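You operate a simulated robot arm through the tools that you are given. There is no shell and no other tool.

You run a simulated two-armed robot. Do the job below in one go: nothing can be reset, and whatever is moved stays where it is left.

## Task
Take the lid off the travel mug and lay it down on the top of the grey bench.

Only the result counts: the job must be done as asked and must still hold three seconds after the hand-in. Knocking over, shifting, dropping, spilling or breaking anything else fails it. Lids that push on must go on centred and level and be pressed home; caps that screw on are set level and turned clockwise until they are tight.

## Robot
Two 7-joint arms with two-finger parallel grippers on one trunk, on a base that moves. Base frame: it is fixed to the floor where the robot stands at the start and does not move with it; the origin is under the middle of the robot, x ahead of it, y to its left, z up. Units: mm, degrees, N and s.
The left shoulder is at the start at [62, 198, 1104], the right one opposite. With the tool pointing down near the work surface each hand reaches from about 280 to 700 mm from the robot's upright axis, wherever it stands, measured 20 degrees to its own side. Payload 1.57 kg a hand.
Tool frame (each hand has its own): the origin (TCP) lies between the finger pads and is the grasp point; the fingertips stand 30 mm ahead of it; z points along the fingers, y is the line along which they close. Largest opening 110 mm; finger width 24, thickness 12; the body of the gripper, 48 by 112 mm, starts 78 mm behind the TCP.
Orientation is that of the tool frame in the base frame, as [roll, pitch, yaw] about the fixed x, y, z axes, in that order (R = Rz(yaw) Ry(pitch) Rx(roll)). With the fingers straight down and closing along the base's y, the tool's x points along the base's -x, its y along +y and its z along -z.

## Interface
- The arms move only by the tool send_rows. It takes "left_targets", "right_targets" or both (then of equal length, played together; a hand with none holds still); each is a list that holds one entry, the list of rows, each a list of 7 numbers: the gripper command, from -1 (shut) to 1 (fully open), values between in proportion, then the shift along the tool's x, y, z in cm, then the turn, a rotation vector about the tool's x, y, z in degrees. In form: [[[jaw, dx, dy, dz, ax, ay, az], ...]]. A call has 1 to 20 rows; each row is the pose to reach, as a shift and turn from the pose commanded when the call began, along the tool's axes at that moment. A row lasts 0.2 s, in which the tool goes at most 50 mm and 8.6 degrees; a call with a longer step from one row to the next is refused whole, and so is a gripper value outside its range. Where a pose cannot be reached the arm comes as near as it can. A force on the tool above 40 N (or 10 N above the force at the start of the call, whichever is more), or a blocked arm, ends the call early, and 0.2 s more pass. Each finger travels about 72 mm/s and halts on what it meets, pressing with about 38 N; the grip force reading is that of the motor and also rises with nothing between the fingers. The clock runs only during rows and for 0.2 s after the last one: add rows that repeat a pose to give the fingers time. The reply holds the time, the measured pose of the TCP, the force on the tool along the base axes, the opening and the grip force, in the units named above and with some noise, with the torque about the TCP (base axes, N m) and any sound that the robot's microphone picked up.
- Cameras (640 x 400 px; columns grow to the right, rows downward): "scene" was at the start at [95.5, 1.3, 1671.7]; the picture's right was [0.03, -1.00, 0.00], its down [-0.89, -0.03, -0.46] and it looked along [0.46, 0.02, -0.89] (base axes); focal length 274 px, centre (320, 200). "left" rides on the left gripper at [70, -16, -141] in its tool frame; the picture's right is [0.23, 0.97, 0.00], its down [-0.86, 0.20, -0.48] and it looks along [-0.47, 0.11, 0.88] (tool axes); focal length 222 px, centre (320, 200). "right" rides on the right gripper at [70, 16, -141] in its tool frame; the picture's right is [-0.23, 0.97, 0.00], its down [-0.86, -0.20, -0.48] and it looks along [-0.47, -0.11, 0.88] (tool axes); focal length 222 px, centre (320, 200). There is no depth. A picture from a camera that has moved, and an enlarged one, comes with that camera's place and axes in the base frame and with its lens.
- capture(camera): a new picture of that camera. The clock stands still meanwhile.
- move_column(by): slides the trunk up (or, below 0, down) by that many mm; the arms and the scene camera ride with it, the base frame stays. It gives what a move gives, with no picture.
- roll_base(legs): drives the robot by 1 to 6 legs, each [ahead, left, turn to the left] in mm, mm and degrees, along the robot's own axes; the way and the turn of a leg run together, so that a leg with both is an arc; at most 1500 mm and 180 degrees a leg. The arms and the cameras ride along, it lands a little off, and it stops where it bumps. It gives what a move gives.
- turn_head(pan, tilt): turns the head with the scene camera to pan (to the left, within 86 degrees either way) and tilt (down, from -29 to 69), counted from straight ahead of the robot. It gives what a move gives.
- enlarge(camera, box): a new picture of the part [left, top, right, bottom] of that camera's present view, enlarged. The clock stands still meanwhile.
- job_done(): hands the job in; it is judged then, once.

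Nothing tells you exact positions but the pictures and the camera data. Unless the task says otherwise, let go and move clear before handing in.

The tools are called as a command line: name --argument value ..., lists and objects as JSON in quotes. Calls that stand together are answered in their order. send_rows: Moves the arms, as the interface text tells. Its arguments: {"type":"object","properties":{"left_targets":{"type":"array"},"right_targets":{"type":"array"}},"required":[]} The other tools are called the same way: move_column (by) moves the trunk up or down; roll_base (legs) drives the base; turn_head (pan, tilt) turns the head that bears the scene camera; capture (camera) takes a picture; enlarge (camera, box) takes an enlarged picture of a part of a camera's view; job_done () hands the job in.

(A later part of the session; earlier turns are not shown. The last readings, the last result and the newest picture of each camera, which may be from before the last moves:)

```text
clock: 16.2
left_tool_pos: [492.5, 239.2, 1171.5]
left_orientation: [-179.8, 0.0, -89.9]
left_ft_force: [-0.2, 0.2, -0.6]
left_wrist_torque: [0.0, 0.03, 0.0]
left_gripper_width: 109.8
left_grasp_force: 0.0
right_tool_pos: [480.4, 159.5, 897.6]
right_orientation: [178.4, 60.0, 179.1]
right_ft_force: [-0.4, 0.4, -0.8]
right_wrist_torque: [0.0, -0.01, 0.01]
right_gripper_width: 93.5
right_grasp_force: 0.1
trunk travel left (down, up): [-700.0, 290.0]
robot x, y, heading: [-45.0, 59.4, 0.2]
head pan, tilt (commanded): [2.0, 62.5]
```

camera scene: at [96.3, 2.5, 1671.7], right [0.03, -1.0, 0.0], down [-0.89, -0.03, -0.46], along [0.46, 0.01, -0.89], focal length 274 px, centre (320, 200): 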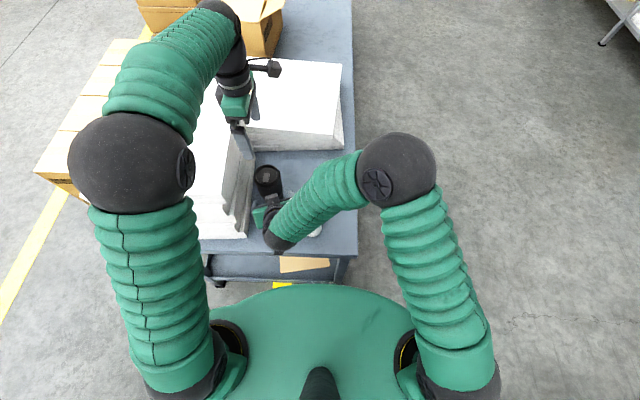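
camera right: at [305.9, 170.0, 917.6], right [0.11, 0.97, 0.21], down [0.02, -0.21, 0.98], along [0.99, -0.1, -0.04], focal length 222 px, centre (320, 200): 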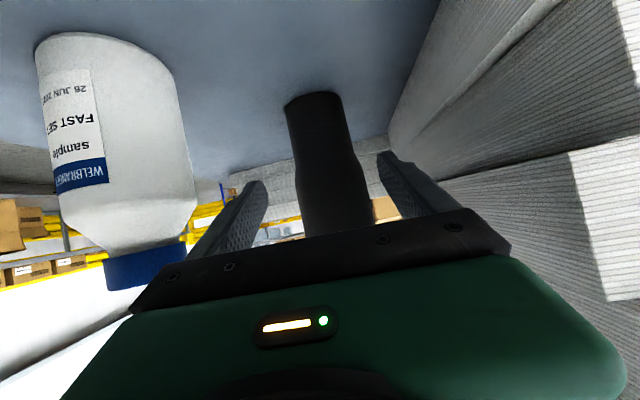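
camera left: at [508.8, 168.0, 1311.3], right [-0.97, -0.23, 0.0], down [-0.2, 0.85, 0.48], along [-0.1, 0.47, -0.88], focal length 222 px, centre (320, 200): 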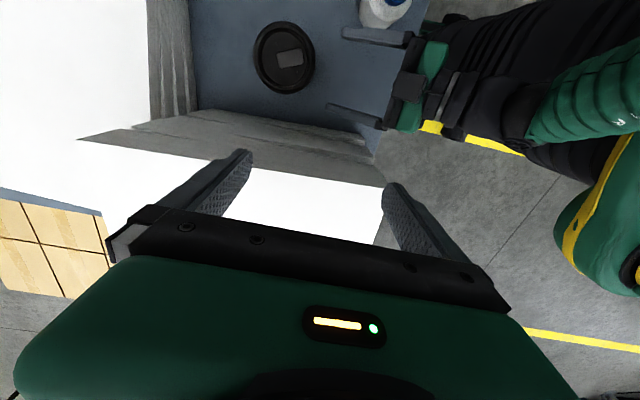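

send_rows --right_targets '[[[0.7, 0, 0, 1.0, 0, 0, 0], [0.7, 0, 0, 2.0, 0, 0, 0], [0.7, 0, 0, 3.0, 0, 0, 0], [0.7, 0, 0, 4.0, 0, 0, 0], [0.7, 0, 0, 5.0, 0, 0, 0]]]'

capture --camera "right"

enlarge --camera "left" --box '[220, 0, 460, 150]'

enlarge --camera "scene" --box '[250, 130, 330, 230]'

```text
clock: 17.4
left_tool_pos: [492.5, 238.5, 1171.8]
left_orientation: [-179.7, 0.1, -90.0]
left_ft_force: [0.8, -0.1, -0.5]
left_wrist_torque: [-0.01, -0.04, 0.04]
left_gripper_width: 110.1
left_grasp_force: 0.1
right_tool_pos: [523.0, 158.5, 873.3]
right_orientation: [178.3, 60.0, 179.0]
right_ft_force: [-0.2, -1.0, 0.5]
right_wrist_torque: [0.0, -0.04, -0.01]
right_gripper_width: 93.4
right_grasp_force: 0.1
trunk travel left (down, up): [-700.0, 290.0]
robot x, y, heading: [-42.1, 58.5, 0.0]
head pan, tilt (commanded): [2.0, 62.5]
```

```text
taken
camera right: at [363.4, 174.7, 883.6], right [0.11, 0.97, 0.21], down [0.02, -0.21, 0.98], along [0.99, -0.1, -0.04], focal length 222 px, centre (320, 200)
```

right: 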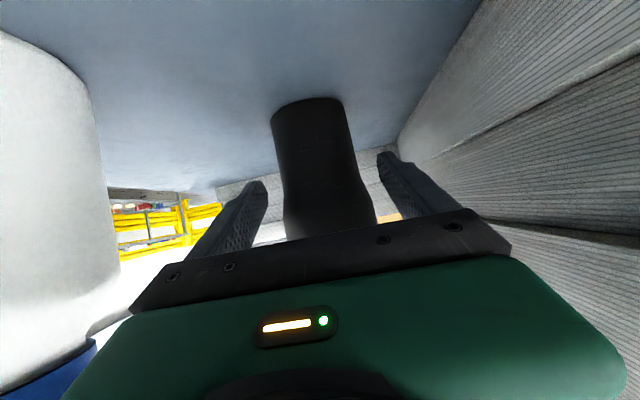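

```text
2.67 times, centred on (340, 75) of left
camera zoom: at [507.2, 169.0, 1312.0], right [-0.97, -0.23, -0.01], down [-0.2, 0.85, 0.48], along [-0.1, 0.47, -0.88], focal length 592 px, centre (267, 533)
```

zoom: 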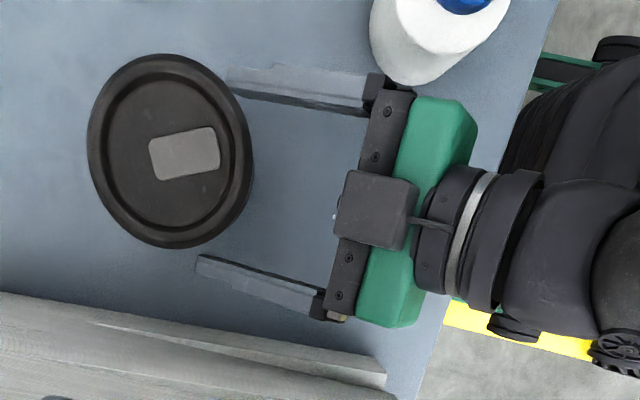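

```text
4.00 times, centred on (290, 180) of scene
camera zoom: at [55.4, 60.2, 1671.6], right [0.03, -1.0, 0.0], down [-0.89, -0.03, -0.46], along [0.46, 0.02, -0.89], focal length 1094 px, centre (440, 280)
```

zoom: 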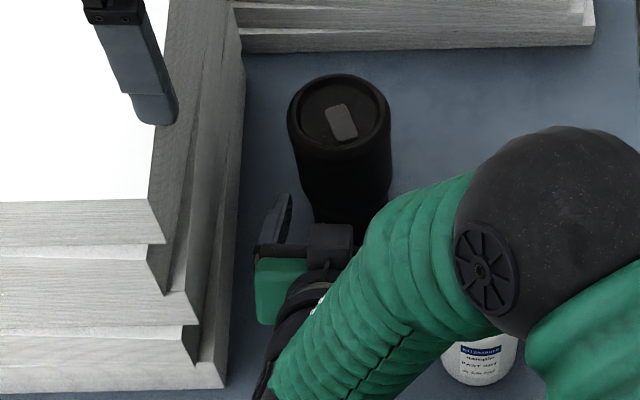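

The right hand is well centred on the mug and clear of bottle and stack by over 20 mm. I'll advance the last 44 mm.

send_rows --right_targets '[[[0.7, 0, -0.05, 0.9, 0, 0, 0], [0.7, 0, -0.1, 1.8, 0, 0, 0], [0.7, 0, -0.1, 2.7, 0, 0, 0], [0.7, 0, -0.1, 3.6, 0, 0, 0], [0.7, 0, -0.1, 4.4, 0, 0, 0]]]'

capture --camera "right"

enlarge --camera "left" --box '[220, 0, 460, 150]'

```text
clock: 18.6
left_tool_pos: [491.8, 239.1, 1171.5]
left_orientation: [-179.7, 0.1, -90.1]
left_ft_force: [-0.2, 0.1, -0.6]
left_wrist_torque: [0.03, -0.02, -0.04]
left_gripper_width: 109.9
left_grasp_force: 0.0
right_tool_pos: [562.6, 159.5, 850.0]
right_orientation: [178.3, 59.9, 178.9]
right_ft_force: [0.7, 0.2, 0.5]
right_wrist_torque: [0.0, 0.02, -0.01]
right_gripper_width: 93.7
right_grasp_force: 0.2
trunk travel left (down, up): [-700.0, 290.0]
robot x, y, heading: [-42.6, 61.5, 0.0]
head pan, tilt (commanded): [2.0, 62.5]
```

```text
taken
camera right: at [403.9, 175.5, 860.5], right [0.11, 0.97, 0.21], down [0.02, -0.21, 0.98], along [0.99, -0.1, -0.04], focal length 222 px, centre (320, 200)
```

right: 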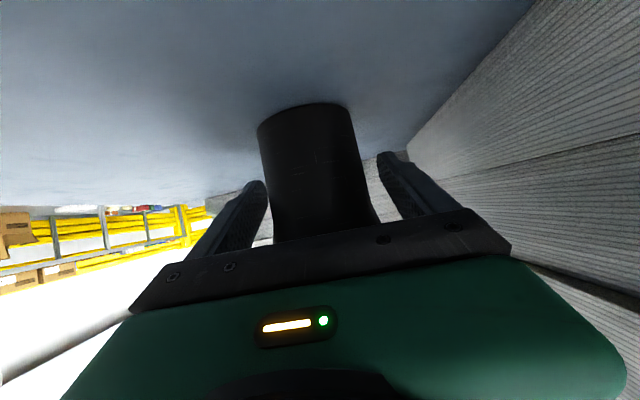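

```text
2.67 times, centred on (340, 75) of left
camera zoom: at [507.2, 169.0, 1312.1], right [-0.97, -0.23, -0.01], down [-0.2, 0.85, 0.48], along [-0.1, 0.47, -0.88], focal length 592 px, centre (267, 533)
```

zoom: 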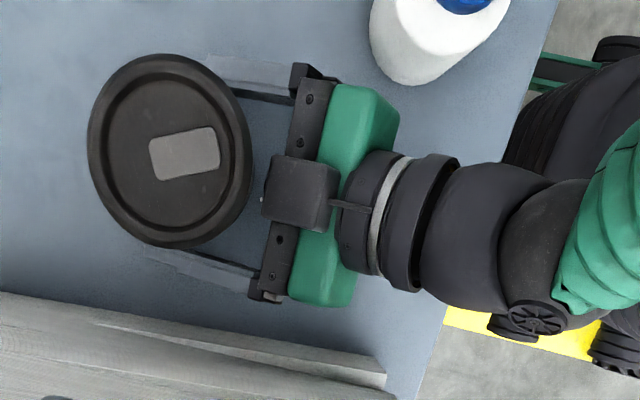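

The right fingers straddle the mug's narrow lower body, centred within a couple of mm. I'll close the right gripper to steady the mug.

send_rows --right_targets '[[[0.4, 0, 0, 0, 0, 0, 0], [0.2, 0, 0, 0, 0, 0, 0], [0.0, 0, 0, 0, 0, 0, 0], [-0.3, 0, 0, 0, 0, 0, 0], [-0.3, 0, 0, 0, 0, 0, 0]]]'

enlarge --camera "left" --box '[220, 0, 460, 150]'

capture --camera "right"

```text
clock: 19.8
left_tool_pos: [493.2, 238.6, 1172.1]
left_orientation: [-179.7, 0.0, -90.0]
left_ft_force: [0.4, 0.7, -0.1]
left_wrist_torque: [-0.01, 0.01, -0.01]
left_gripper_width: 110.2
left_grasp_force: 0.0
right_tool_pos: [561.8, 159.4, 850.3]
right_orientation: [178.3, 60.0, 179.0]
right_ft_force: [0.3, -0.4, -0.8]
right_wrist_torque: [-0.07, -0.06, 0.02]
right_gripper_width: 68.9
right_grasp_force: 38.1
trunk travel left (down, up): [-700.0, 290.0]
robot x, y, heading: [-40.9, 56.1, -0.0]
head pan, tilt (commanded): [2.0, 62.5]
```

```text
2.67 times, centred on (340, 75) of left
camera zoom: at [506.9, 168.8, 1312.2], right [-0.97, -0.23, -0.01], down [-0.2, 0.85, 0.48], along [-0.1, 0.47, -0.88], focal length 592 px, centre (267, 533)
```

zoom: 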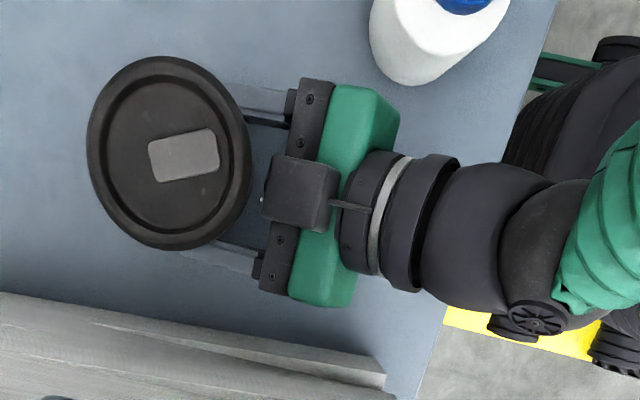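

```text
taken
camera right: at [403.6, 175.4, 860.7], right [0.11, 0.97, 0.21], down [0.02, -0.21, 0.98], along [0.99, -0.1, -0.04], focal length 222 px, centre (320, 200)
```

right: 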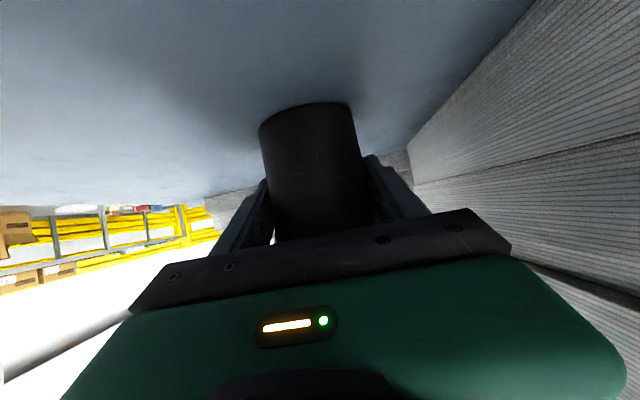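

The mug is held (38 N, 69 mm) and has not visibly moved. Next I turn the left hand back so its fingers close along y, clear of the right gripper and about 30 mm from the stack, and move it above the lid at (561, 158).

send_rows --left_targets '[[[1, 0.74, -0.62, 0, 0, 0, 8.18], [1, 1.47, -1.24, 0, 0, 0, 16.36], [1, 2.21, -1.85, 0, 0, 0, 24.55], [1, 2.95, -2.47, 0, 0, 0, 32.73], [1, 3.68, -3.09, 0, 0, 0, 40.91], [1, 4.42, -3.71, 0, 0, 0, 49.09], [1, 5.15, -4.33, 0, 0, 0, 57.27], [1, 5.89, -4.95, 0, 0, 0, 65.45], [1, 6.63, -5.56, 0, 0, 0, 73.64], [1, 7.36, -6.18, 0, 0, 0, 81.82], [1, 8.1, -6.8, 0, 0, 0, 90], [1, 8.1, -6.8, 0, 0, 0, 90]]]'

capture --camera "left"

capture --camera "scene"

```text
clock: 22.4
left_tool_pos: [559.0, 159.2, 1170.5]
left_orientation: [179.9, 0.3, 179.8]
left_ft_force: [0.0, -0.9, 0.1]
left_wrist_torque: [-0.02, -0.02, -0.03]
left_gripper_width: 110.0
left_grasp_force: 0.0
right_tool_pos: [562.7, 159.8, 850.2]
right_orientation: [178.4, 60.0, 178.9]
right_ft_force: [0.6, 0.6, 0.9]
right_wrist_torque: [-0.04, -0.05, -0.01]
right_gripper_width: 68.7
right_grasp_force: 38.1
trunk travel left (down, up): [-700.0, 290.0]
robot x, y, heading: [-45.9, 56.1, -0.1]
head pan, tilt (commanded): [2.0, 62.5]
```

```text
taken
camera left: at [488.0, 142.1, 1311.7], right [-0.23, 0.97, 0.0], down [0.85, 0.2, 0.48], along [0.47, 0.11, -0.88], focal length 222 px, centre (320, 200)
```

left: 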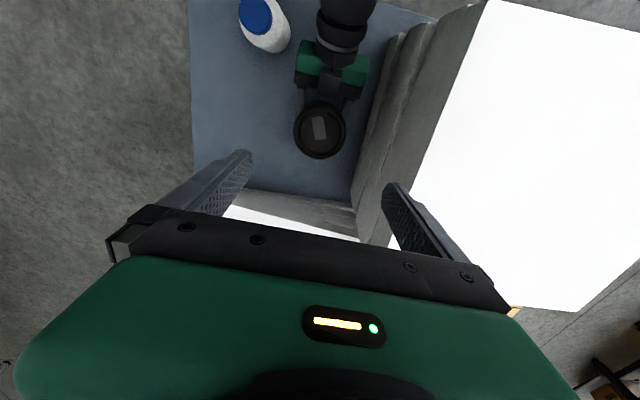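

```text
taken
camera scene: at [55.9, 60.1, 1671.6], right [0.03, -1.0, 0.0], down [-0.89, -0.03, -0.46], along [0.46, 0.02, -0.89], focal length 274 px, centre (320, 200)
```

scene: 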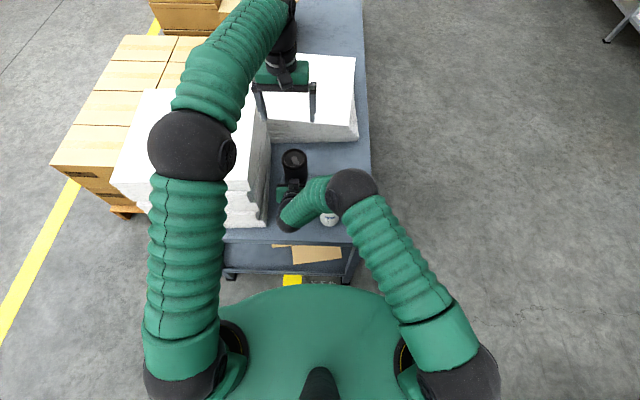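

enlarge --camera "left" --box '[270, 80, 370, 180]'

enlarge --camera "left" --box '[200, 0, 480, 250]'

```text
4.00 times, centred on (320, 130) of left
camera zoom: at [488.0, 142.1, 1311.7], right [-0.23, 0.97, 0.0], down [0.85, 0.2, 0.48], along [0.47, 0.11, -0.88], focal length 888 px, centre (320, 480)
```

zoom: 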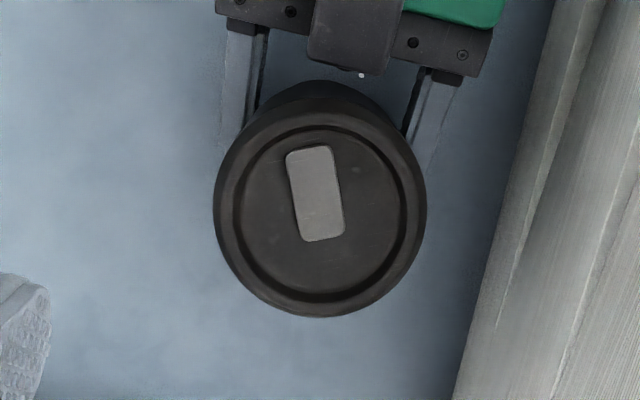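

```text
1.60 times, centred on (340, 125) of left
camera zoom: at [488.0, 142.1, 1311.7], right [-0.23, 0.97, 0.0], down [0.85, 0.2, 0.48], along [0.47, 0.11, -0.88], focal length 355 px, centre (288, 320)
```

zoom: 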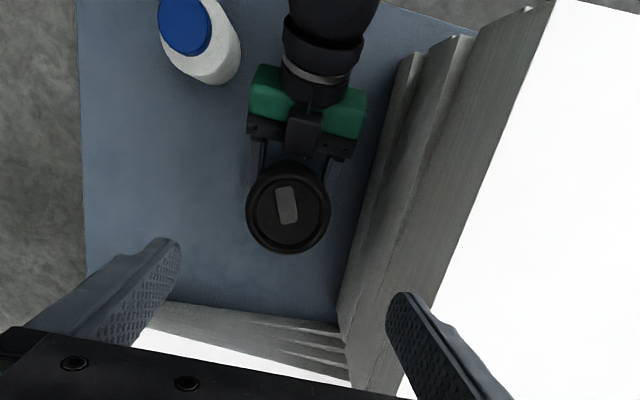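

The left hand is centred over the lid within about 1 mm, with good clearance to the stack. I'll descend to just above the lid and check.

send_rows --left_targets '[[[1, 0, 0, 2, 0, 0, 0], [1, 0, 0, 4, 0, 0, 0], [1, 0, 0, 6, 0, 0, 0], [1, 0, 0, 8, 0, 0, 0], [1, 0, 0, 10, 0, 0, 0], [1, 0, 0, 12, 0, 0, 0], [1, 0, 0, 13.5, 0, 0, 0], [1, 0, 0, 15, 0, 0, 0], [1, 0, 0, 15.5, 0, 0, 0], [1, 0, 0, 15.5, 0, 0, 0]]]'

capture --camera "left"

capture --camera "right"

enlarge --camera "scene" --box '[220, 90, 360, 240]'

```text
clock: 24.6
left_tool_pos: [560.5, 159.6, 1019.2]
left_orientation: [179.9, 0.1, 180.0]
left_ft_force: [1.0, -0.1, -0.2]
left_wrist_torque: [-0.03, -0.01, -0.02]
left_gripper_width: 110.1
left_grasp_force: 0.0
right_tool_pos: [561.5, 158.8, 849.5]
right_orientation: [178.4, 60.1, 179.0]
right_ft_force: [0.3, -0.8, 0.7]
right_wrist_torque: [0.02, -0.04, -0.03]
right_gripper_width: 68.6
right_grasp_force: 37.9
trunk travel left (down, up): [-700.0, 290.0]
robot x, y, heading: [-40.4, 59.7, 0.0]
head pan, tilt (commanded): [2.0, 62.5]
```

```text
taken
camera left: at [490.4, 142.7, 1158.4], right [-0.23, 0.97, 0.0], down [0.85, 0.2, 0.48], along [0.47, 0.11, -0.88], focal length 222 px, centre (320, 200)
```

left: 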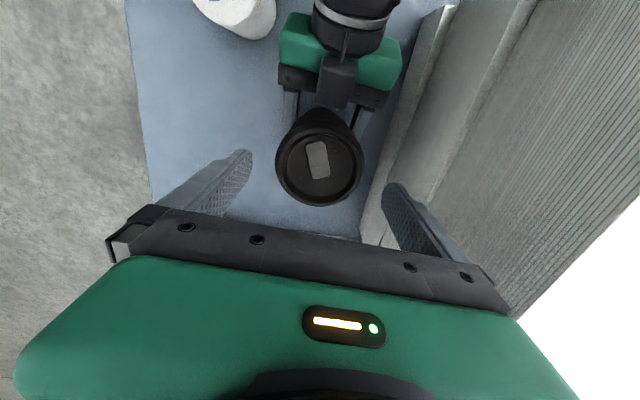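

```text
taken
camera right: at [403.7, 175.5, 860.6], right [0.11, 0.97, 0.21], down [0.02, -0.21, 0.98], along [0.99, -0.1, -0.04], focal length 222 px, centre (320, 200)
```

right: 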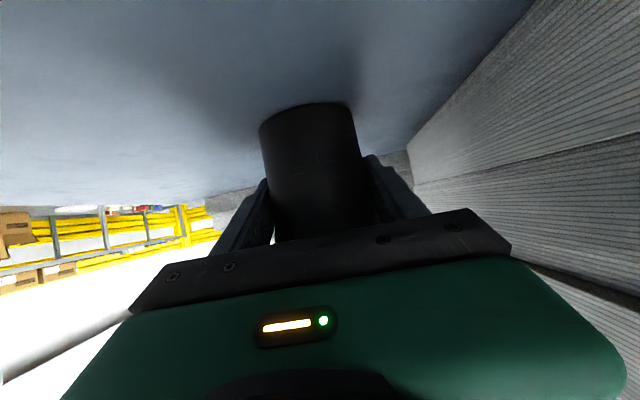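

```text
2.67 times, centred on (290, 165) of scene
camera zoom: at [56.1, 59.9, 1671.6], right [0.03, -1.0, 0.0], down [-0.89, -0.03, -0.46], along [0.46, 0.02, -0.89], focal length 729 px, centre (400, 293)
```

zoom: 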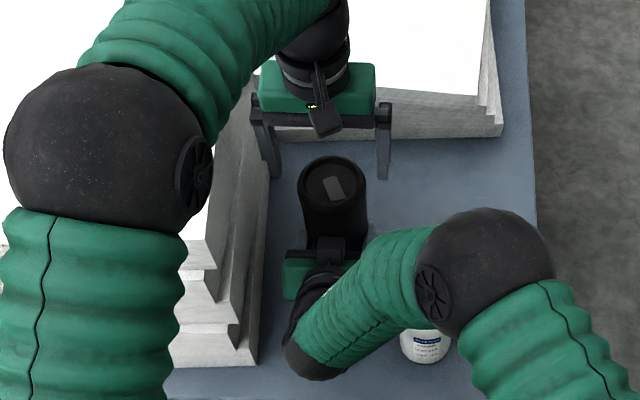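

enlarge --camera "left" --box '[265, 95, 375, 215]'

enlarge --camera "left" --box '[140, 90, 480, 310]'

enlarge --camera "scene" --box '[260, 125, 320, 185]'

```text
3.33 times, centred on (320, 155) of left
camera zoom: at [490.4, 142.7, 1158.4], right [-0.23, 0.97, 0.0], down [0.85, 0.2, 0.48], along [0.47, 0.11, -0.88], focal length 740 px, centre (320, 350)
```

zoom: 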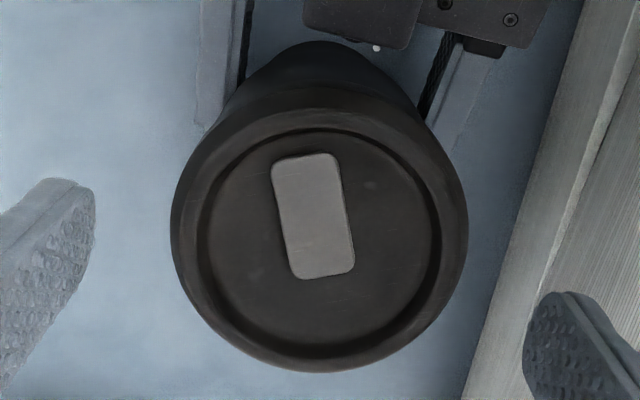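

```text
1.82 times, centred on (310, 200) of left
camera zoom: at [490.4, 142.7, 1158.4], right [-0.23, 0.97, 0.0], down [0.85, 0.2, 0.48], along [0.47, 0.11, -0.88], focal length 404 px, centre (338, 200)
```

zoom: 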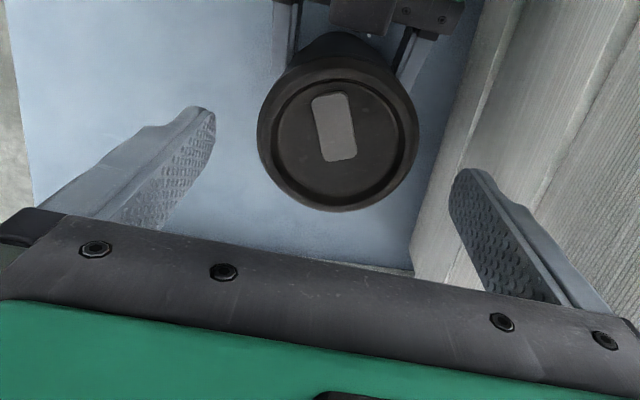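

```text
6.67 times, centred on (290, 155) of scene
camera zoom: at [56.1, 59.9, 1671.6], right [0.03, -1.0, 0.0], down [-0.89, -0.03, -0.46], along [0.46, 0.02, -0.89], focal length 1823 px, centre (520, 500)
```

zoom: 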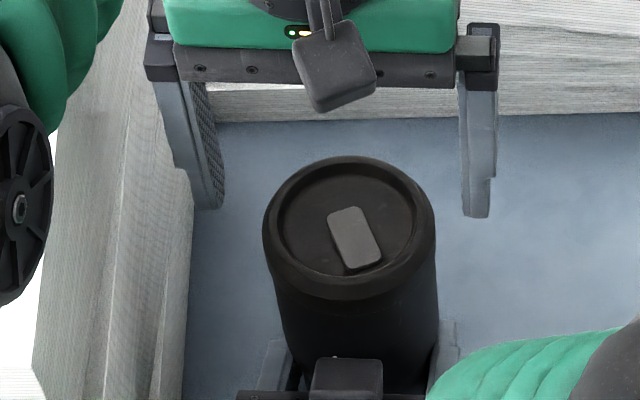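

The lid centre is within 2 mm of the hand's axis, with the band at about z 953–966. I'll lower the open fingers around the lid so the tips end near z 950.

send_rows --left_targets '[[[1, 0.1, 0, 1, 0, 0, 0], [1, 0.15, 0, 2, 0, 0, 0], [1, 0.15, 0, 3, 0, 0, 0], [1, 0.15, 0, 3.7, 0, 0, 0], [1, 0.15, 0, 3.7, 0, 0, 0]]]'

capture --camera "left"

enlarge --camera "scene" --box '[255, 120, 325, 200]'

```text
clock: 25.8
left_tool_pos: [560.6, 157.9, 981.2]
left_orientation: [179.9, 0.3, -180.0]
left_ft_force: [0.3, 0.3, 1.0]
left_wrist_torque: [0.02, 0.0, 0.0]
left_gripper_width: 109.9
left_grasp_force: 0.1
right_tool_pos: [561.6, 160.1, 849.6]
right_orientation: [178.3, 60.1, 179.0]
right_ft_force: [0.4, -0.1, -0.8]
right_wrist_torque: [-0.02, -0.02, 0.02]
right_gripper_width: 68.6
right_grasp_force: 37.9
trunk travel left (down, up): [-700.0, 290.0]
robot x, y, heading: [-40.2, 56.6, 0.0]
head pan, tilt (commanded): [2.0, 62.5]
```

```text
taken
camera left: at [489.4, 141.3, 1120.7], right [-0.23, 0.97, 0.0], down [0.85, 0.2, 0.48], along [0.47, 0.11, -0.88], focal length 222 px, centre (320, 200)
```

left: 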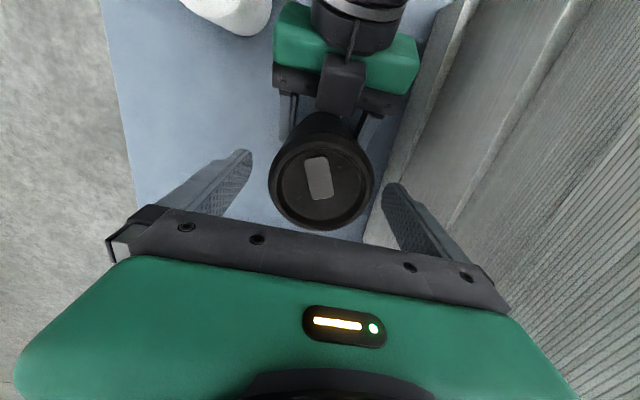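

```text
5.00 times, centred on (290, 160) of scene
camera zoom: at [56.2, 59.9, 1671.6], right [0.03, -1.0, 0.0], down [-0.89, -0.03, -0.46], along [0.46, 0.02, -0.89], focal length 1367 px, centre (470, 400)
```

zoom: 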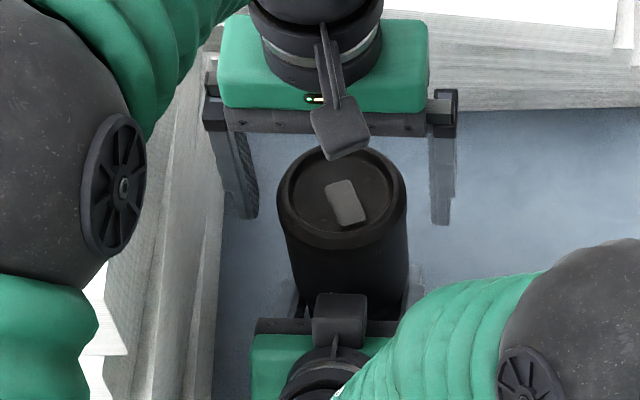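

The fingertips straddle the lid at the right height. I'll shift 3 mm towards the robot to centre the pads, then close the left gripper on the lid.

send_rows --left_targets '[[[1, 0.3, 0, 0, 0, 0, 0], [0.8, 0.3, 0, 0, 0, 0, 0], [0.6, 0.3, 0, 0, 0, 0, 0], [0.4, 0.3, 0, 0, 0, 0, 0], [0.1, 0.3, 0, 0, 0, 0, 0], [0.1, 0.3, 0, 0, 0, 0, 0]]]'

capture --camera "left"

enlarge --camera "scene" --box '[255, 120, 325, 200]'

```text
clock: 27.2
left_tool_pos: [557.5, 159.1, 981.1]
left_orientation: [179.8, 0.4, 180.0]
left_ft_force: [0.9, 3.3, -0.2]
left_wrist_torque: [0.12, -0.07, -0.02]
left_gripper_width: 80.5
left_grasp_force: 38.3
right_tool_pos: [562.2, 160.2, 848.8]
right_orientation: [178.3, 60.0, 179.0]
right_ft_force: [-1.2, -3.1, 0.0]
right_wrist_torque: [0.33, -0.16, 0.07]
right_gripper_width: 68.4
right_grasp_force: 37.9
trunk travel left (down, up): [-700.0, 290.0]
robot x, y, heading: [-42.9, 55.3, 0.1]
head pan, tilt (commanded): [2.0, 62.5]
```

```text
taken
camera left: at [486.6, 142.1, 1120.9], right [-0.23, 0.97, 0.0], down [0.85, 0.2, 0.48], along [0.47, 0.11, -0.88], focal length 222 px, centre (320, 200)
```

left: 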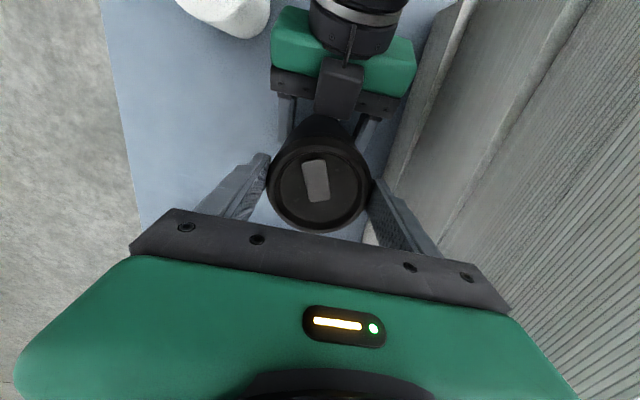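

```text
5.00 times, centred on (290, 160) of scene
camera zoom: at [56.1, 60.0, 1671.6], right [0.03, -1.0, 0.0], down [-0.89, -0.03, -0.46], along [0.46, 0.02, -0.89], focal length 1367 px, centre (470, 400)
```

zoom: 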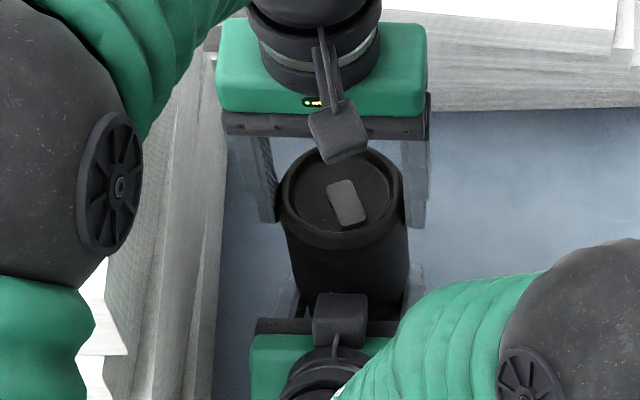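

The left gripper holds the lid (80.5 mm wide, 38 N) and the right holds the body. I'll pull the lid up gently by a few millimetres and read the force, to tell a push-on lid from a screw-on one.

send_rows --left_targets '[[[0.1, 0, 0, -0.1, 0, 0, 0], [0.1, 0, 0, -0.2, 0, 0, 0], [0.1, 0, 0, -0.3, 0, 0, 0]]]'

```text
clock: 28.0
left_tool_pos: [558.0, 158.3, 983.4]
left_orientation: [179.9, 0.3, 180.0]
left_ft_force: [0.2, 2.7, -1.0]
left_wrist_torque: [0.02, 0.01, 0.05]
left_gripper_width: 80.5
left_grasp_force: 38.5
right_tool_pos: [562.6, 159.4, 849.8]
right_orientation: [178.3, 59.9, 179.0]
right_ft_force: [-0.6, -2.6, -0.4]
right_wrist_torque: [0.33, 0.01, -0.05]
right_gripper_width: 68.5
right_grasp_force: 37.9
trunk travel left (down, up): [-700.0, 290.0]
robot x, y, heading: [-41.9, 59.7, -0.1]
head pan, tilt (commanded): [2.0, 62.5]
heard: snap
```

There was a snap and the upward force is only about 1 N, so the lid appears to be a push-on type and has popped loose. I'll lift it straight up another 40 mm and look.

send_rows --left_targets '[[[0.1, 0, 0, -0.3, 0, 0, 0], [0.1, 0, 0, -0.6, 0, 0, 0], [0.1, 0, 0, -1.0, 0, 0, 0], [0.1, 0, 0, -1.5, 0, 0, 0], [0.1, 0, 0, -2.0, 0, 0, 0], [0.1, 0, 0, -3.0, 0, 0, 0], [0.1, 0, 0, -4.0, 0, 0, 0]]]'

capture --camera "left"

enlarge --camera "scene" --box '[245, 100, 335, 210]'

capture --camera "right"

```text
clock: 29.6
left_tool_pos: [557.5, 158.3, 1021.8]
left_orientation: [179.9, 0.4, -179.9]
left_ft_force: [0.2, -0.3, -0.5]
left_wrist_torque: [0.04, -0.01, -0.03]
left_gripper_width: 80.7
left_grasp_force: 37.7
right_tool_pos: [561.6, 159.9, 849.5]
right_orientation: [178.2, 60.1, 179.0]
right_ft_force: [0.3, -0.6, -0.2]
right_wrist_torque: [-0.03, 0.01, 0.0]
right_gripper_width: 68.5
right_grasp_force: 38.3
trunk travel left (down, up): [-700.0, 290.0]
robot x, y, heading: [-43.8, 56.6, 0.1]
head pan, tilt (commanded): [2.0, 62.5]
```

```text
taken
camera left: at [485.7, 141.5, 1163.4], right [-0.23, 0.97, 0.0], down [0.85, 0.2, 0.48], along [0.47, 0.11, -0.87], focal length 222 px, centre (320, 200)
```

left: 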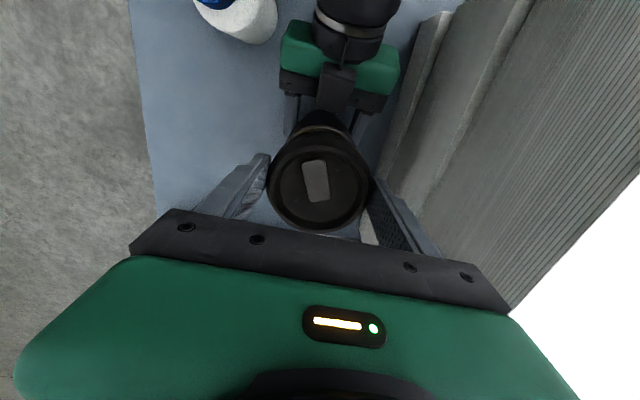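

```text
3.64 times, centred on (290, 155) of scene
camera zoom: at [55.9, 59.9, 1671.6], right [0.03, -1.0, 0.0], down [-0.89, -0.03, -0.46], along [0.46, 0.02, -0.89], focal length 994 px, centre (429, 364)
```

zoom: 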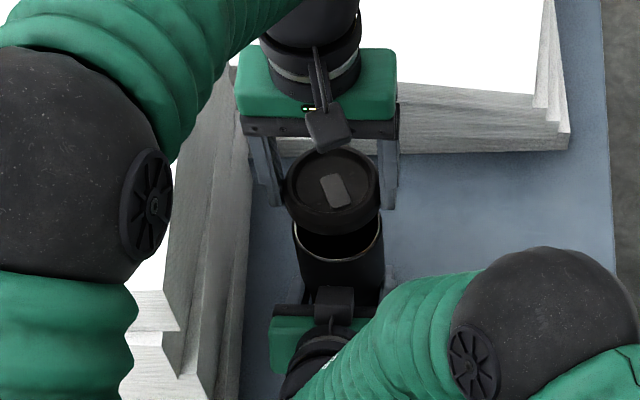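

```text
taken
camera right: at [403.5, 175.5, 860.6], right [0.11, 0.97, 0.21], down [0.02, -0.21, 0.98], along [0.99, -0.1, -0.04], focal length 222 px, centre (320, 200)
```

right: 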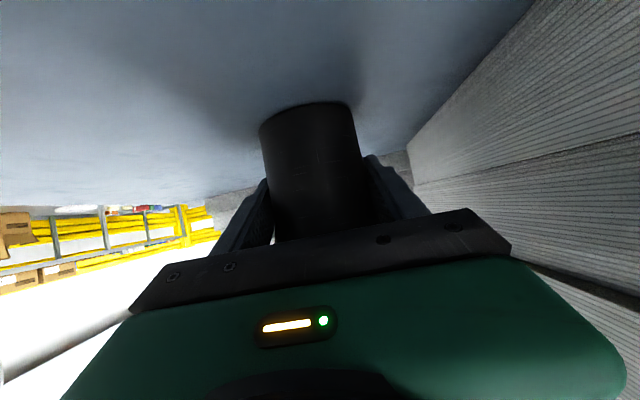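

The lid is off and held in the left hand, and the open mug stands in the right hand's grip. I'll raise the lid clear, then release the mug with the right hand.

send_rows --left_targets '[[[0.1, 0, 0, -2, 0, 0, 0], [0.1, 0, 0, -4, 0, 0, 0], [0.1, 0, 0, -6, 0, 0, 0], [0.1, 0, 0, -7, 0, 0, 0], [0.1, 0, 0, -7, 0, 0, 0]]]'

send_rows --right_targets '[[[-0.1, 0, 0, 0, 0, 0, 0], [0.3, 0, 0, 0, 0, 0, 0], [0.45, 0, 0, 0, 0, 0, 0], [0.7, 0, 0, 0, 0, 0, 0], [0.7, 0, 0, 0, 0, 0, 0]]]'

capture --camera "right"

enlarge --camera "left" --box '[180, 0, 460, 250]'

enlarge --camera "scene" --box '[230, 80, 370, 240]'

```text
clock: 30.8
left_tool_pos: [555.3, 157.3, 1092.4]
left_orientation: [179.9, 0.3, -180.0]
left_ft_force: [-0.4, 0.1, 0.4]
left_wrist_torque: [0.01, 0.01, 0.01]
left_gripper_width: 80.6
left_grasp_force: 38.5
right_tool_pos: [562.6, 159.4, 850.6]
right_orientation: [178.2, 59.8, 179.1]
right_ft_force: [-0.5, -1.2, 0.3]
right_wrist_torque: [0.01, -0.02, -0.03]
right_gripper_width: 68.3
right_grasp_force: 37.9
trunk travel left (down, up): [-700.0, 290.0]
robot x, y, heading: [-45.6, 57.1, -0.1]
head pan, tilt (commanded): [2.0, 62.5]
```

```text
clock: 32.0
left_tool_pos: [555.3, 158.4, 1092.3]
left_orientation: [179.9, 0.4, -180.0]
left_ft_force: [0.2, 0.5, -0.7]
left_wrist_torque: [0.03, -0.04, 0.01]
left_gripper_width: 80.8
left_grasp_force: 38.2
right_tool_pos: [561.5, 159.0, 849.3]
right_orientation: [178.3, 60.0, 178.9]
right_ft_force: [0.5, 0.0, -0.1]
right_wrist_torque: [0.0, 0.01, -0.03]
right_gripper_width: 93.5
right_grasp_force: 0.1
trunk travel left (down, up): [-700.0, 290.0]
robot x, y, heading: [-40.0, 59.2, 0.1]
head pan, tilt (commanded): [2.0, 62.5]
```

```text
taken
camera right: at [403.6, 175.5, 860.7], right [0.11, 0.97, 0.21], down [0.02, -0.21, 0.98], along [0.99, -0.1, -0.04], focal length 222 px, centre (320, 200)
```

right: 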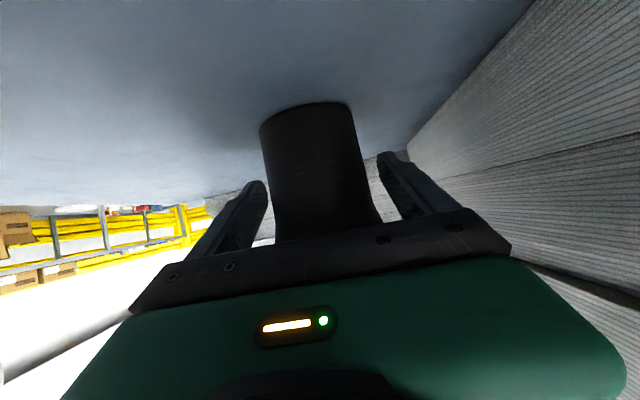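

```text
1.60 times, centred on (320, 125) of left
camera zoom: at [484.8, 141.1, 1232.6], right [-0.23, 0.97, 0.0], down [0.85, 0.2, 0.48], along [0.47, 0.11, -0.88], focal length 355 px, centre (320, 320)
```

zoom: 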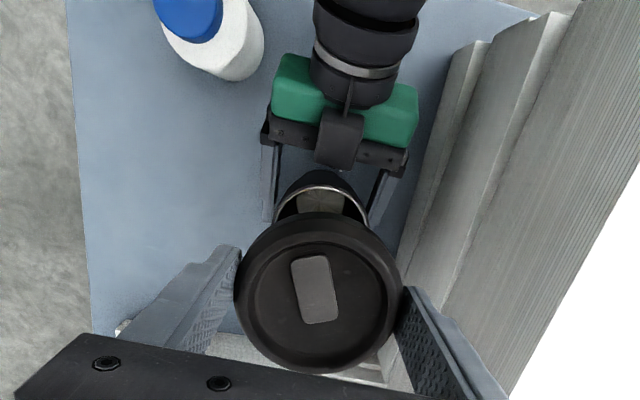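

```text
2.50 times, centred on (300, 160) of scene
camera zoom: at [55.6, 59.8, 1671.6], right [0.03, -1.0, 0.0], down [-0.89, -0.03, -0.46], along [0.46, 0.02, -0.89], focal length 684 px, centre (370, 300)
```

zoom: 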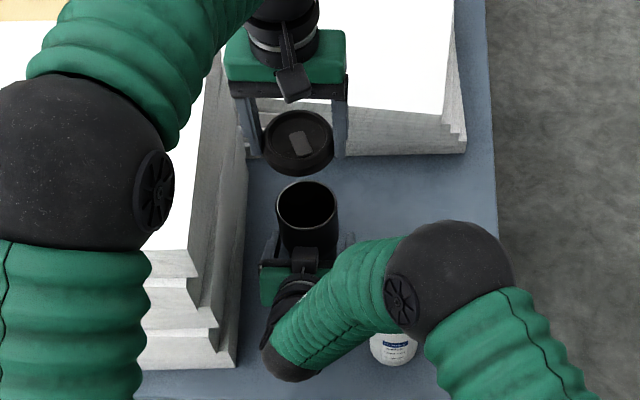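

The mug stands free between the open right fingers. I'll withdraw the right hand straight back along its own axis, the way it came.

send_rows --right_targets '[[[0.7, 0, 0, -0.7, 0, 0, 0], [0.7, 0, 0, -1.5, 0, 0, 0], [0.7, 0, 0, -2.5, 0, 0, 0], [0.7, 0, 0, -3.6, 0, 0, 0], [0.7, 0, 0, -4.8, 0, 0, 0], [0.7, 0, 0, -6.0, 0, 0, 0], [0.7, 0, 0, -7.2, 0, 0, 0], [0.7, 0, 0, -8.4, 0, 0, 0], [0.7, 0, 0, -9.6, 0, 0, 0], [0.7, 0, 0, -10.8, 0, 0, 0]]]'

capture --camera "left"

capture --camera "scene"

```text
clock: 34.2
left_tool_pos: [556.0, 157.7, 1092.4]
left_orientation: [180.0, 0.2, 179.9]
left_ft_force: [0.4, 0.5, -0.4]
left_wrist_torque: [0.01, -0.01, 0.0]
left_gripper_width: 80.5
left_grasp_force: 38.1
right_tool_pos: [466.3, 156.4, 904.7]
right_orientation: [178.3, 59.9, 179.0]
right_ft_force: [0.0, 1.0, -0.5]
right_wrist_torque: [0.0, 0.01, 0.04]
right_gripper_width: 93.7
right_grasp_force: 0.0
trunk travel left (down, up): [-700.0, 290.0]
robot x, y, heading: [-42.5, 53.1, 0.1]
head pan, tilt (commanded): [2.0, 62.5]
```

```text
taken
camera left: at [484.5, 141.2, 1232.7], right [-0.23, 0.97, 0.0], down [0.85, 0.2, 0.48], along [0.47, 0.11, -0.88], focal length 222 px, centre (320, 200)
```

left: 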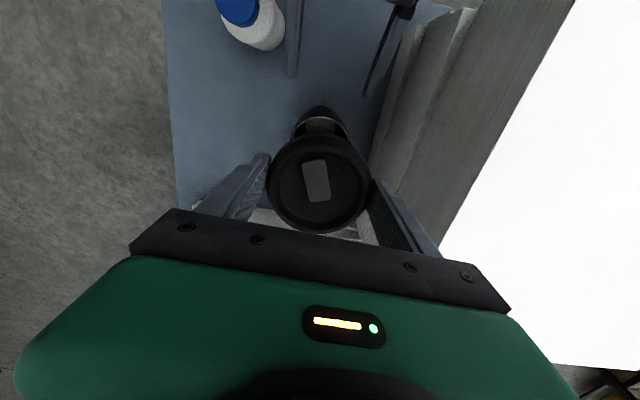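

```text
taken
camera scene: at [54.8, 59.9, 1671.7], right [0.03, -1.0, 0.0], down [-0.89, -0.03, -0.46], along [0.46, 0.02, -0.89], focal length 274 px, centre (320, 200)
```

scene: 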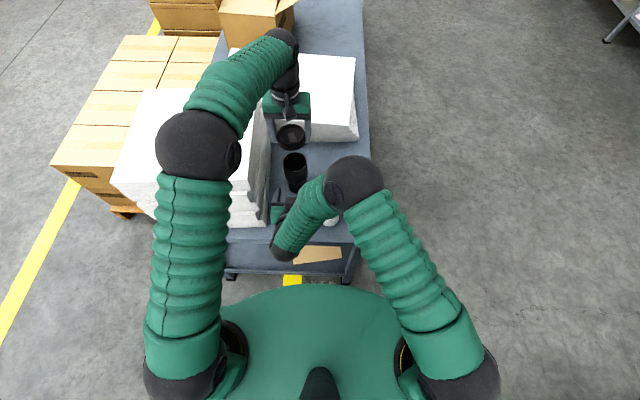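

The right hand is clear and the open mug stands undisturbed. I'll carry the lid at this height to a free spot on the bench at about (575, 35), to the right of the mug and behind the bottle.

send_rows --left_targets '[[[0.1, -0.3, -1.8, 0, 0, 0, 0], [0.1, -0.6, -3.6, 0, 0, 0, 0], [0.1, -0.9, -5.4, 0, 0, 0, 0], [0.1, -1.2, -7.2, 0, 0, 0, 0], [0.1, -1.5, -9.0, 0, 0, 0, 0], [0.1, -1.7, -10.8, 0, 0, 0, 0], [0.1, -1.9, -12.3, 0, 0, 0, 0], [0.1, -1.9, -12.3, 0, 0, 0, 0]]]'

capture --camera "left"

capture --camera "scene"

```text
clock: 36.0
left_tool_pos: [573.7, 33.1, 1091.4]
left_orientation: [179.8, 0.3, -179.9]
left_ft_force: [-0.1, 0.2, 0.1]
left_wrist_torque: [-0.03, 0.02, 0.0]
left_gripper_width: 80.7
left_grasp_force: 37.8
right_tool_pos: [467.0, 156.5, 903.5]
right_orientation: [178.3, 60.0, 178.8]
right_ft_force: [1.1, -0.4, 0.1]
right_wrist_torque: [0.01, -0.04, -0.01]
right_gripper_width: 93.5
right_grasp_force: 0.1
trunk travel left (down, up): [-700.0, 290.0]
robot x, y, heading: [-41.5, 60.8, -0.1]
head pan, tilt (commanded): [2.0, 62.5]
```

```text
taken
camera left: at [503.3, 15.9, 1232.3], right [-0.23, 0.97, 0.0], down [0.85, 0.2, 0.48], along [0.47, 0.11, -0.88], focal length 222 px, centre (320, 200)
```

left: 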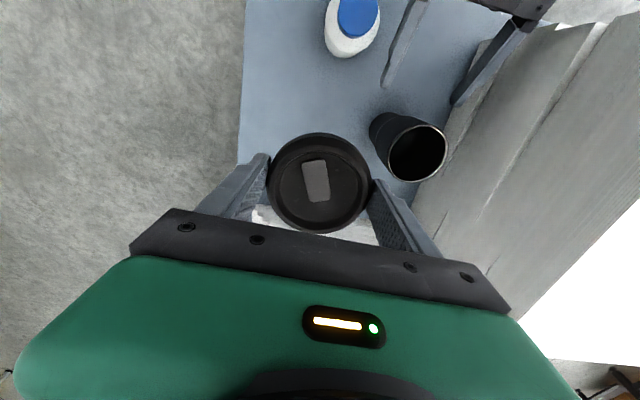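

```text
taken
camera scene: at [55.5, 59.0, 1671.6], right [0.03, -1.0, 0.0], down [-0.89, -0.03, -0.46], along [0.46, 0.02, -0.89], focal length 274 px, centre (320, 200)
```

scene: 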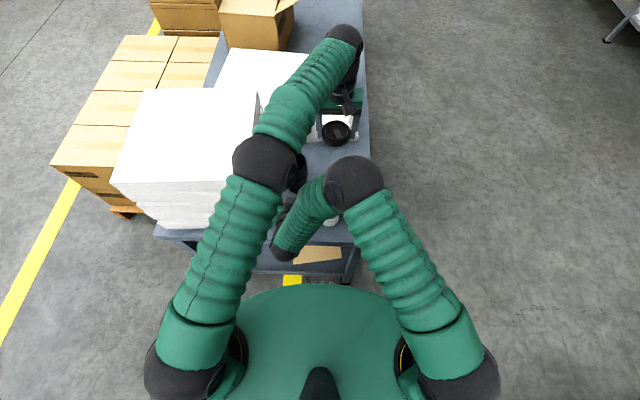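

The lid spot looks good, but lowering here would bring the left elbow down close to the right arm. I'll take the lid back over the mug for now, then move the right hand up and out to the right side.

send_rows --left_targets '[[[0.1, 0.3, 1.8, -0.5, 0, 0, 0], [0.1, 0.6, 3.6, -1, 0, 0, 0], [0.1, 0.9, 5.4, -1.5, 0, 0, 0], [0.1, 1.2, 7.2, -2, 0, 0, 0], [0.1, 1.5, 9.0, -2.5, 0, 0, 0], [0.1, 1.7, 10.8, -3, 0, 0, 0], [0.1, 1.9, 12.3, -3.5, 0, 0, 0], [0.1, 1.9, 12.3, -3.5, 0, 0, 0]]]'

send_rows --right_targets '[[[0.7, -0.87, 0, -0.5, 0, 0, 0], [0.7, -1.73, 0, -1.0, 0, 0, 0], [0.7, -2.6, 0, -1.5, 0, 0, 0]]]'

capture --camera "scene"

capture --camera "right"

```text
clock: 37.8
left_tool_pos: [556.0, 155.3, 1127.9]
left_orientation: [179.9, 0.4, 180.0]
left_ft_force: [-0.4, -0.1, -0.4]
left_wrist_torque: [-0.01, 0.01, 0.02]
left_gripper_width: 80.5
left_grasp_force: 38.7
right_tool_pos: [468.0, 157.1, 904.2]
right_orientation: [178.3, 60.0, 179.0]
right_ft_force: [-0.7, -0.6, 0.4]
right_wrist_torque: [-0.05, 0.0, 0.01]
right_gripper_width: 93.4
right_grasp_force: 0.1
trunk travel left (down, up): [-700.0, 290.0]
robot x, y, heading: [-41.1, 59.4, 0.0]
head pan, tilt (commanded): [2.0, 62.5]
```

```text
clock: 38.6
left_tool_pos: [556.8, 156.8, 1127.2]
left_orientation: [179.9, 0.3, 180.0]
left_ft_force: [0.0, 1.2, -0.6]
left_wrist_torque: [-0.02, 0.01, 0.0]
left_gripper_width: 80.5
left_grasp_force: 38.1
right_tool_pos: [467.4, 157.6, 934.5]
right_orientation: [178.3, 60.0, 179.0]
right_ft_force: [0.7, 0.5, -0.6]
right_wrist_torque: [0.02, 0.0, 0.01]
right_gripper_width: 93.6
right_grasp_force: 0.1
trunk travel left (down, up): [-700.0, 290.0]
robot x, y, heading: [-37.3, 57.9, -0.1]
head pan, tilt (commanded): [2.0, 62.5]
```

```text
taken
camera scene: at [55.2, 59.7, 1671.6], right [0.03, -1.0, 0.0], down [-0.89, -0.03, -0.46], along [0.46, 0.02, -0.89], focal length 274 px, centre (320, 200)
```

scene: 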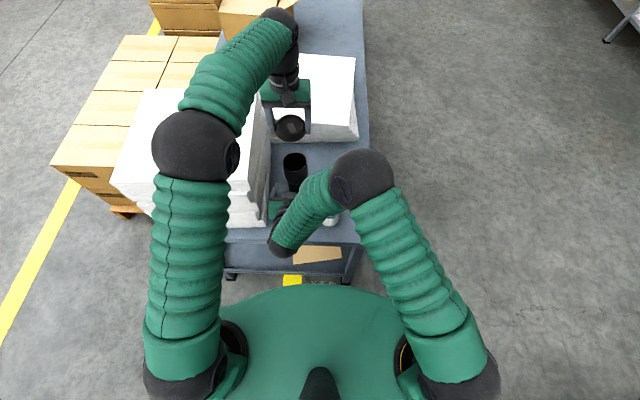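

```text
taken
camera right: at [308.9, 173.2, 945.4], right [0.11, 0.97, 0.21], down [0.02, -0.21, 0.98], along [0.99, -0.1, -0.04], focal length 222 px, centre (320, 200)
```

right: 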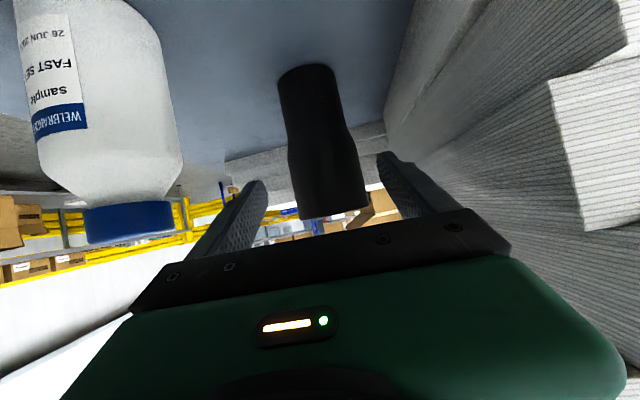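

The right hand is rising cleanly. I'll raise it another 70 mm so everything on it is well above the bottle's cap.

send_rows --right_targets '[[[0.7, -1.3, 0, -0.75, 0, 0, 0], [0.7, -2.6, 0, -1.5, 0, 0, 0], [0.7, -3.9, 0, -2.25, 0, 0, 0], [0.7, -5.2, 0, -3.0, 0, 0, 0], [0.7, -6.06, 0, -3.5, 0, 0, 0]]]'

capture --camera "right"

capture --camera "left"

```text
clock: 39.8
left_tool_pos: [556.4, 155.4, 1128.5]
left_orientation: [179.9, 0.3, 180.0]
left_ft_force: [0.0, 0.5, -0.8]
left_wrist_torque: [0.02, -0.03, 0.02]
left_gripper_width: 80.5
left_grasp_force: 37.8
right_tool_pos: [469.8, 156.0, 1004.4]
right_orientation: [178.2, 60.1, 178.8]
right_ft_force: [-0.1, 0.6, 0.3]
right_wrist_torque: [0.01, 0.02, 0.0]
right_gripper_width: 93.4
right_grasp_force: 0.1
trunk travel left (down, up): [-700.0, 290.0]
robot x, y, heading: [-40.6, 55.8, 0.0]
head pan, tilt (commanded): [2.0, 62.5]
```

```text
taken
camera right: at [310.8, 172.3, 1015.9], right [0.11, 0.97, 0.21], down [0.02, -0.21, 0.98], along [0.99, -0.1, -0.04], focal length 222 px, centre (320, 200)
```

right: 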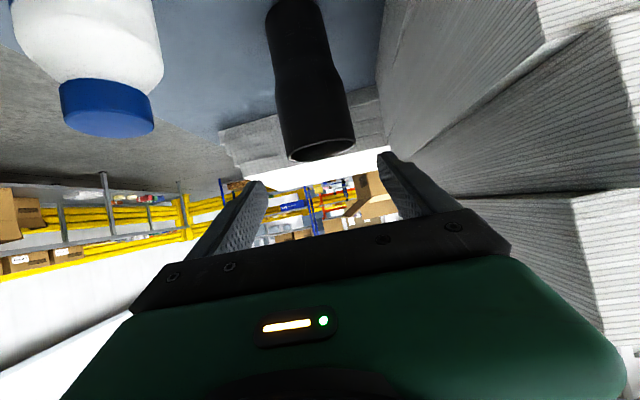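

```text
taken
camera left: at [485.3, 139.8, 1268.4], right [-0.23, 0.97, 0.0], down [0.85, 0.2, 0.48], along [0.47, 0.11, -0.88], focal length 222 px, centre (320, 200)
```

left: 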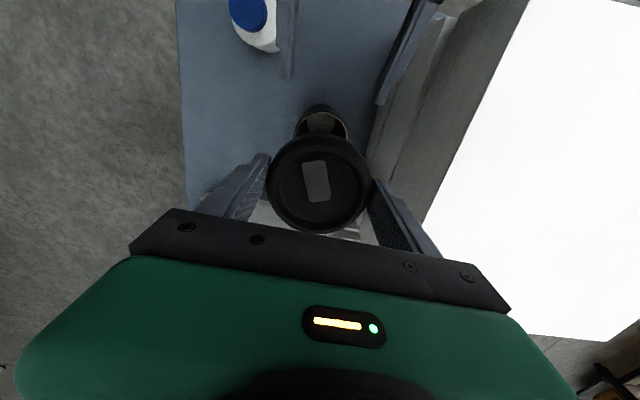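

Everything on the right hand is now over 60 mm above the bottle's cap. I'll move it to the right in checked steps.

send_rows --right_targets '[[[0.7, 0, -1.5, 0, 0, 0, 0], [0.7, 0, -3.0, 0, 0, 0, 0], [0.7, 0, -4.5, 0, 0, 0, 0], [0.7, 0, -6.0, 0, 0, 0, 0]]]'

```text
clock: 40.8
left_tool_pos: [555.8, 155.8, 1128.1]
left_orientation: [179.7, 0.2, -180.0]
left_ft_force: [0.1, -0.2, 0.2]
left_wrist_torque: [0.03, 0.0, 0.0]
left_gripper_width: 80.6
left_grasp_force: 38.1
right_tool_pos: [471.1, 95.1, 1003.3]
right_orientation: [178.2, 60.0, 178.9]
right_ft_force: [0.2, -0.3, 0.2]
right_wrist_torque: [0.01, 0.04, -0.01]
right_gripper_width: 93.4
right_grasp_force: 0.0
trunk travel left (down, up): [-700.0, 290.0]
robot x, y, heading: [-41.4, 57.5, -0.1]
head pan, tilt (commanded): [2.0, 62.5]
```

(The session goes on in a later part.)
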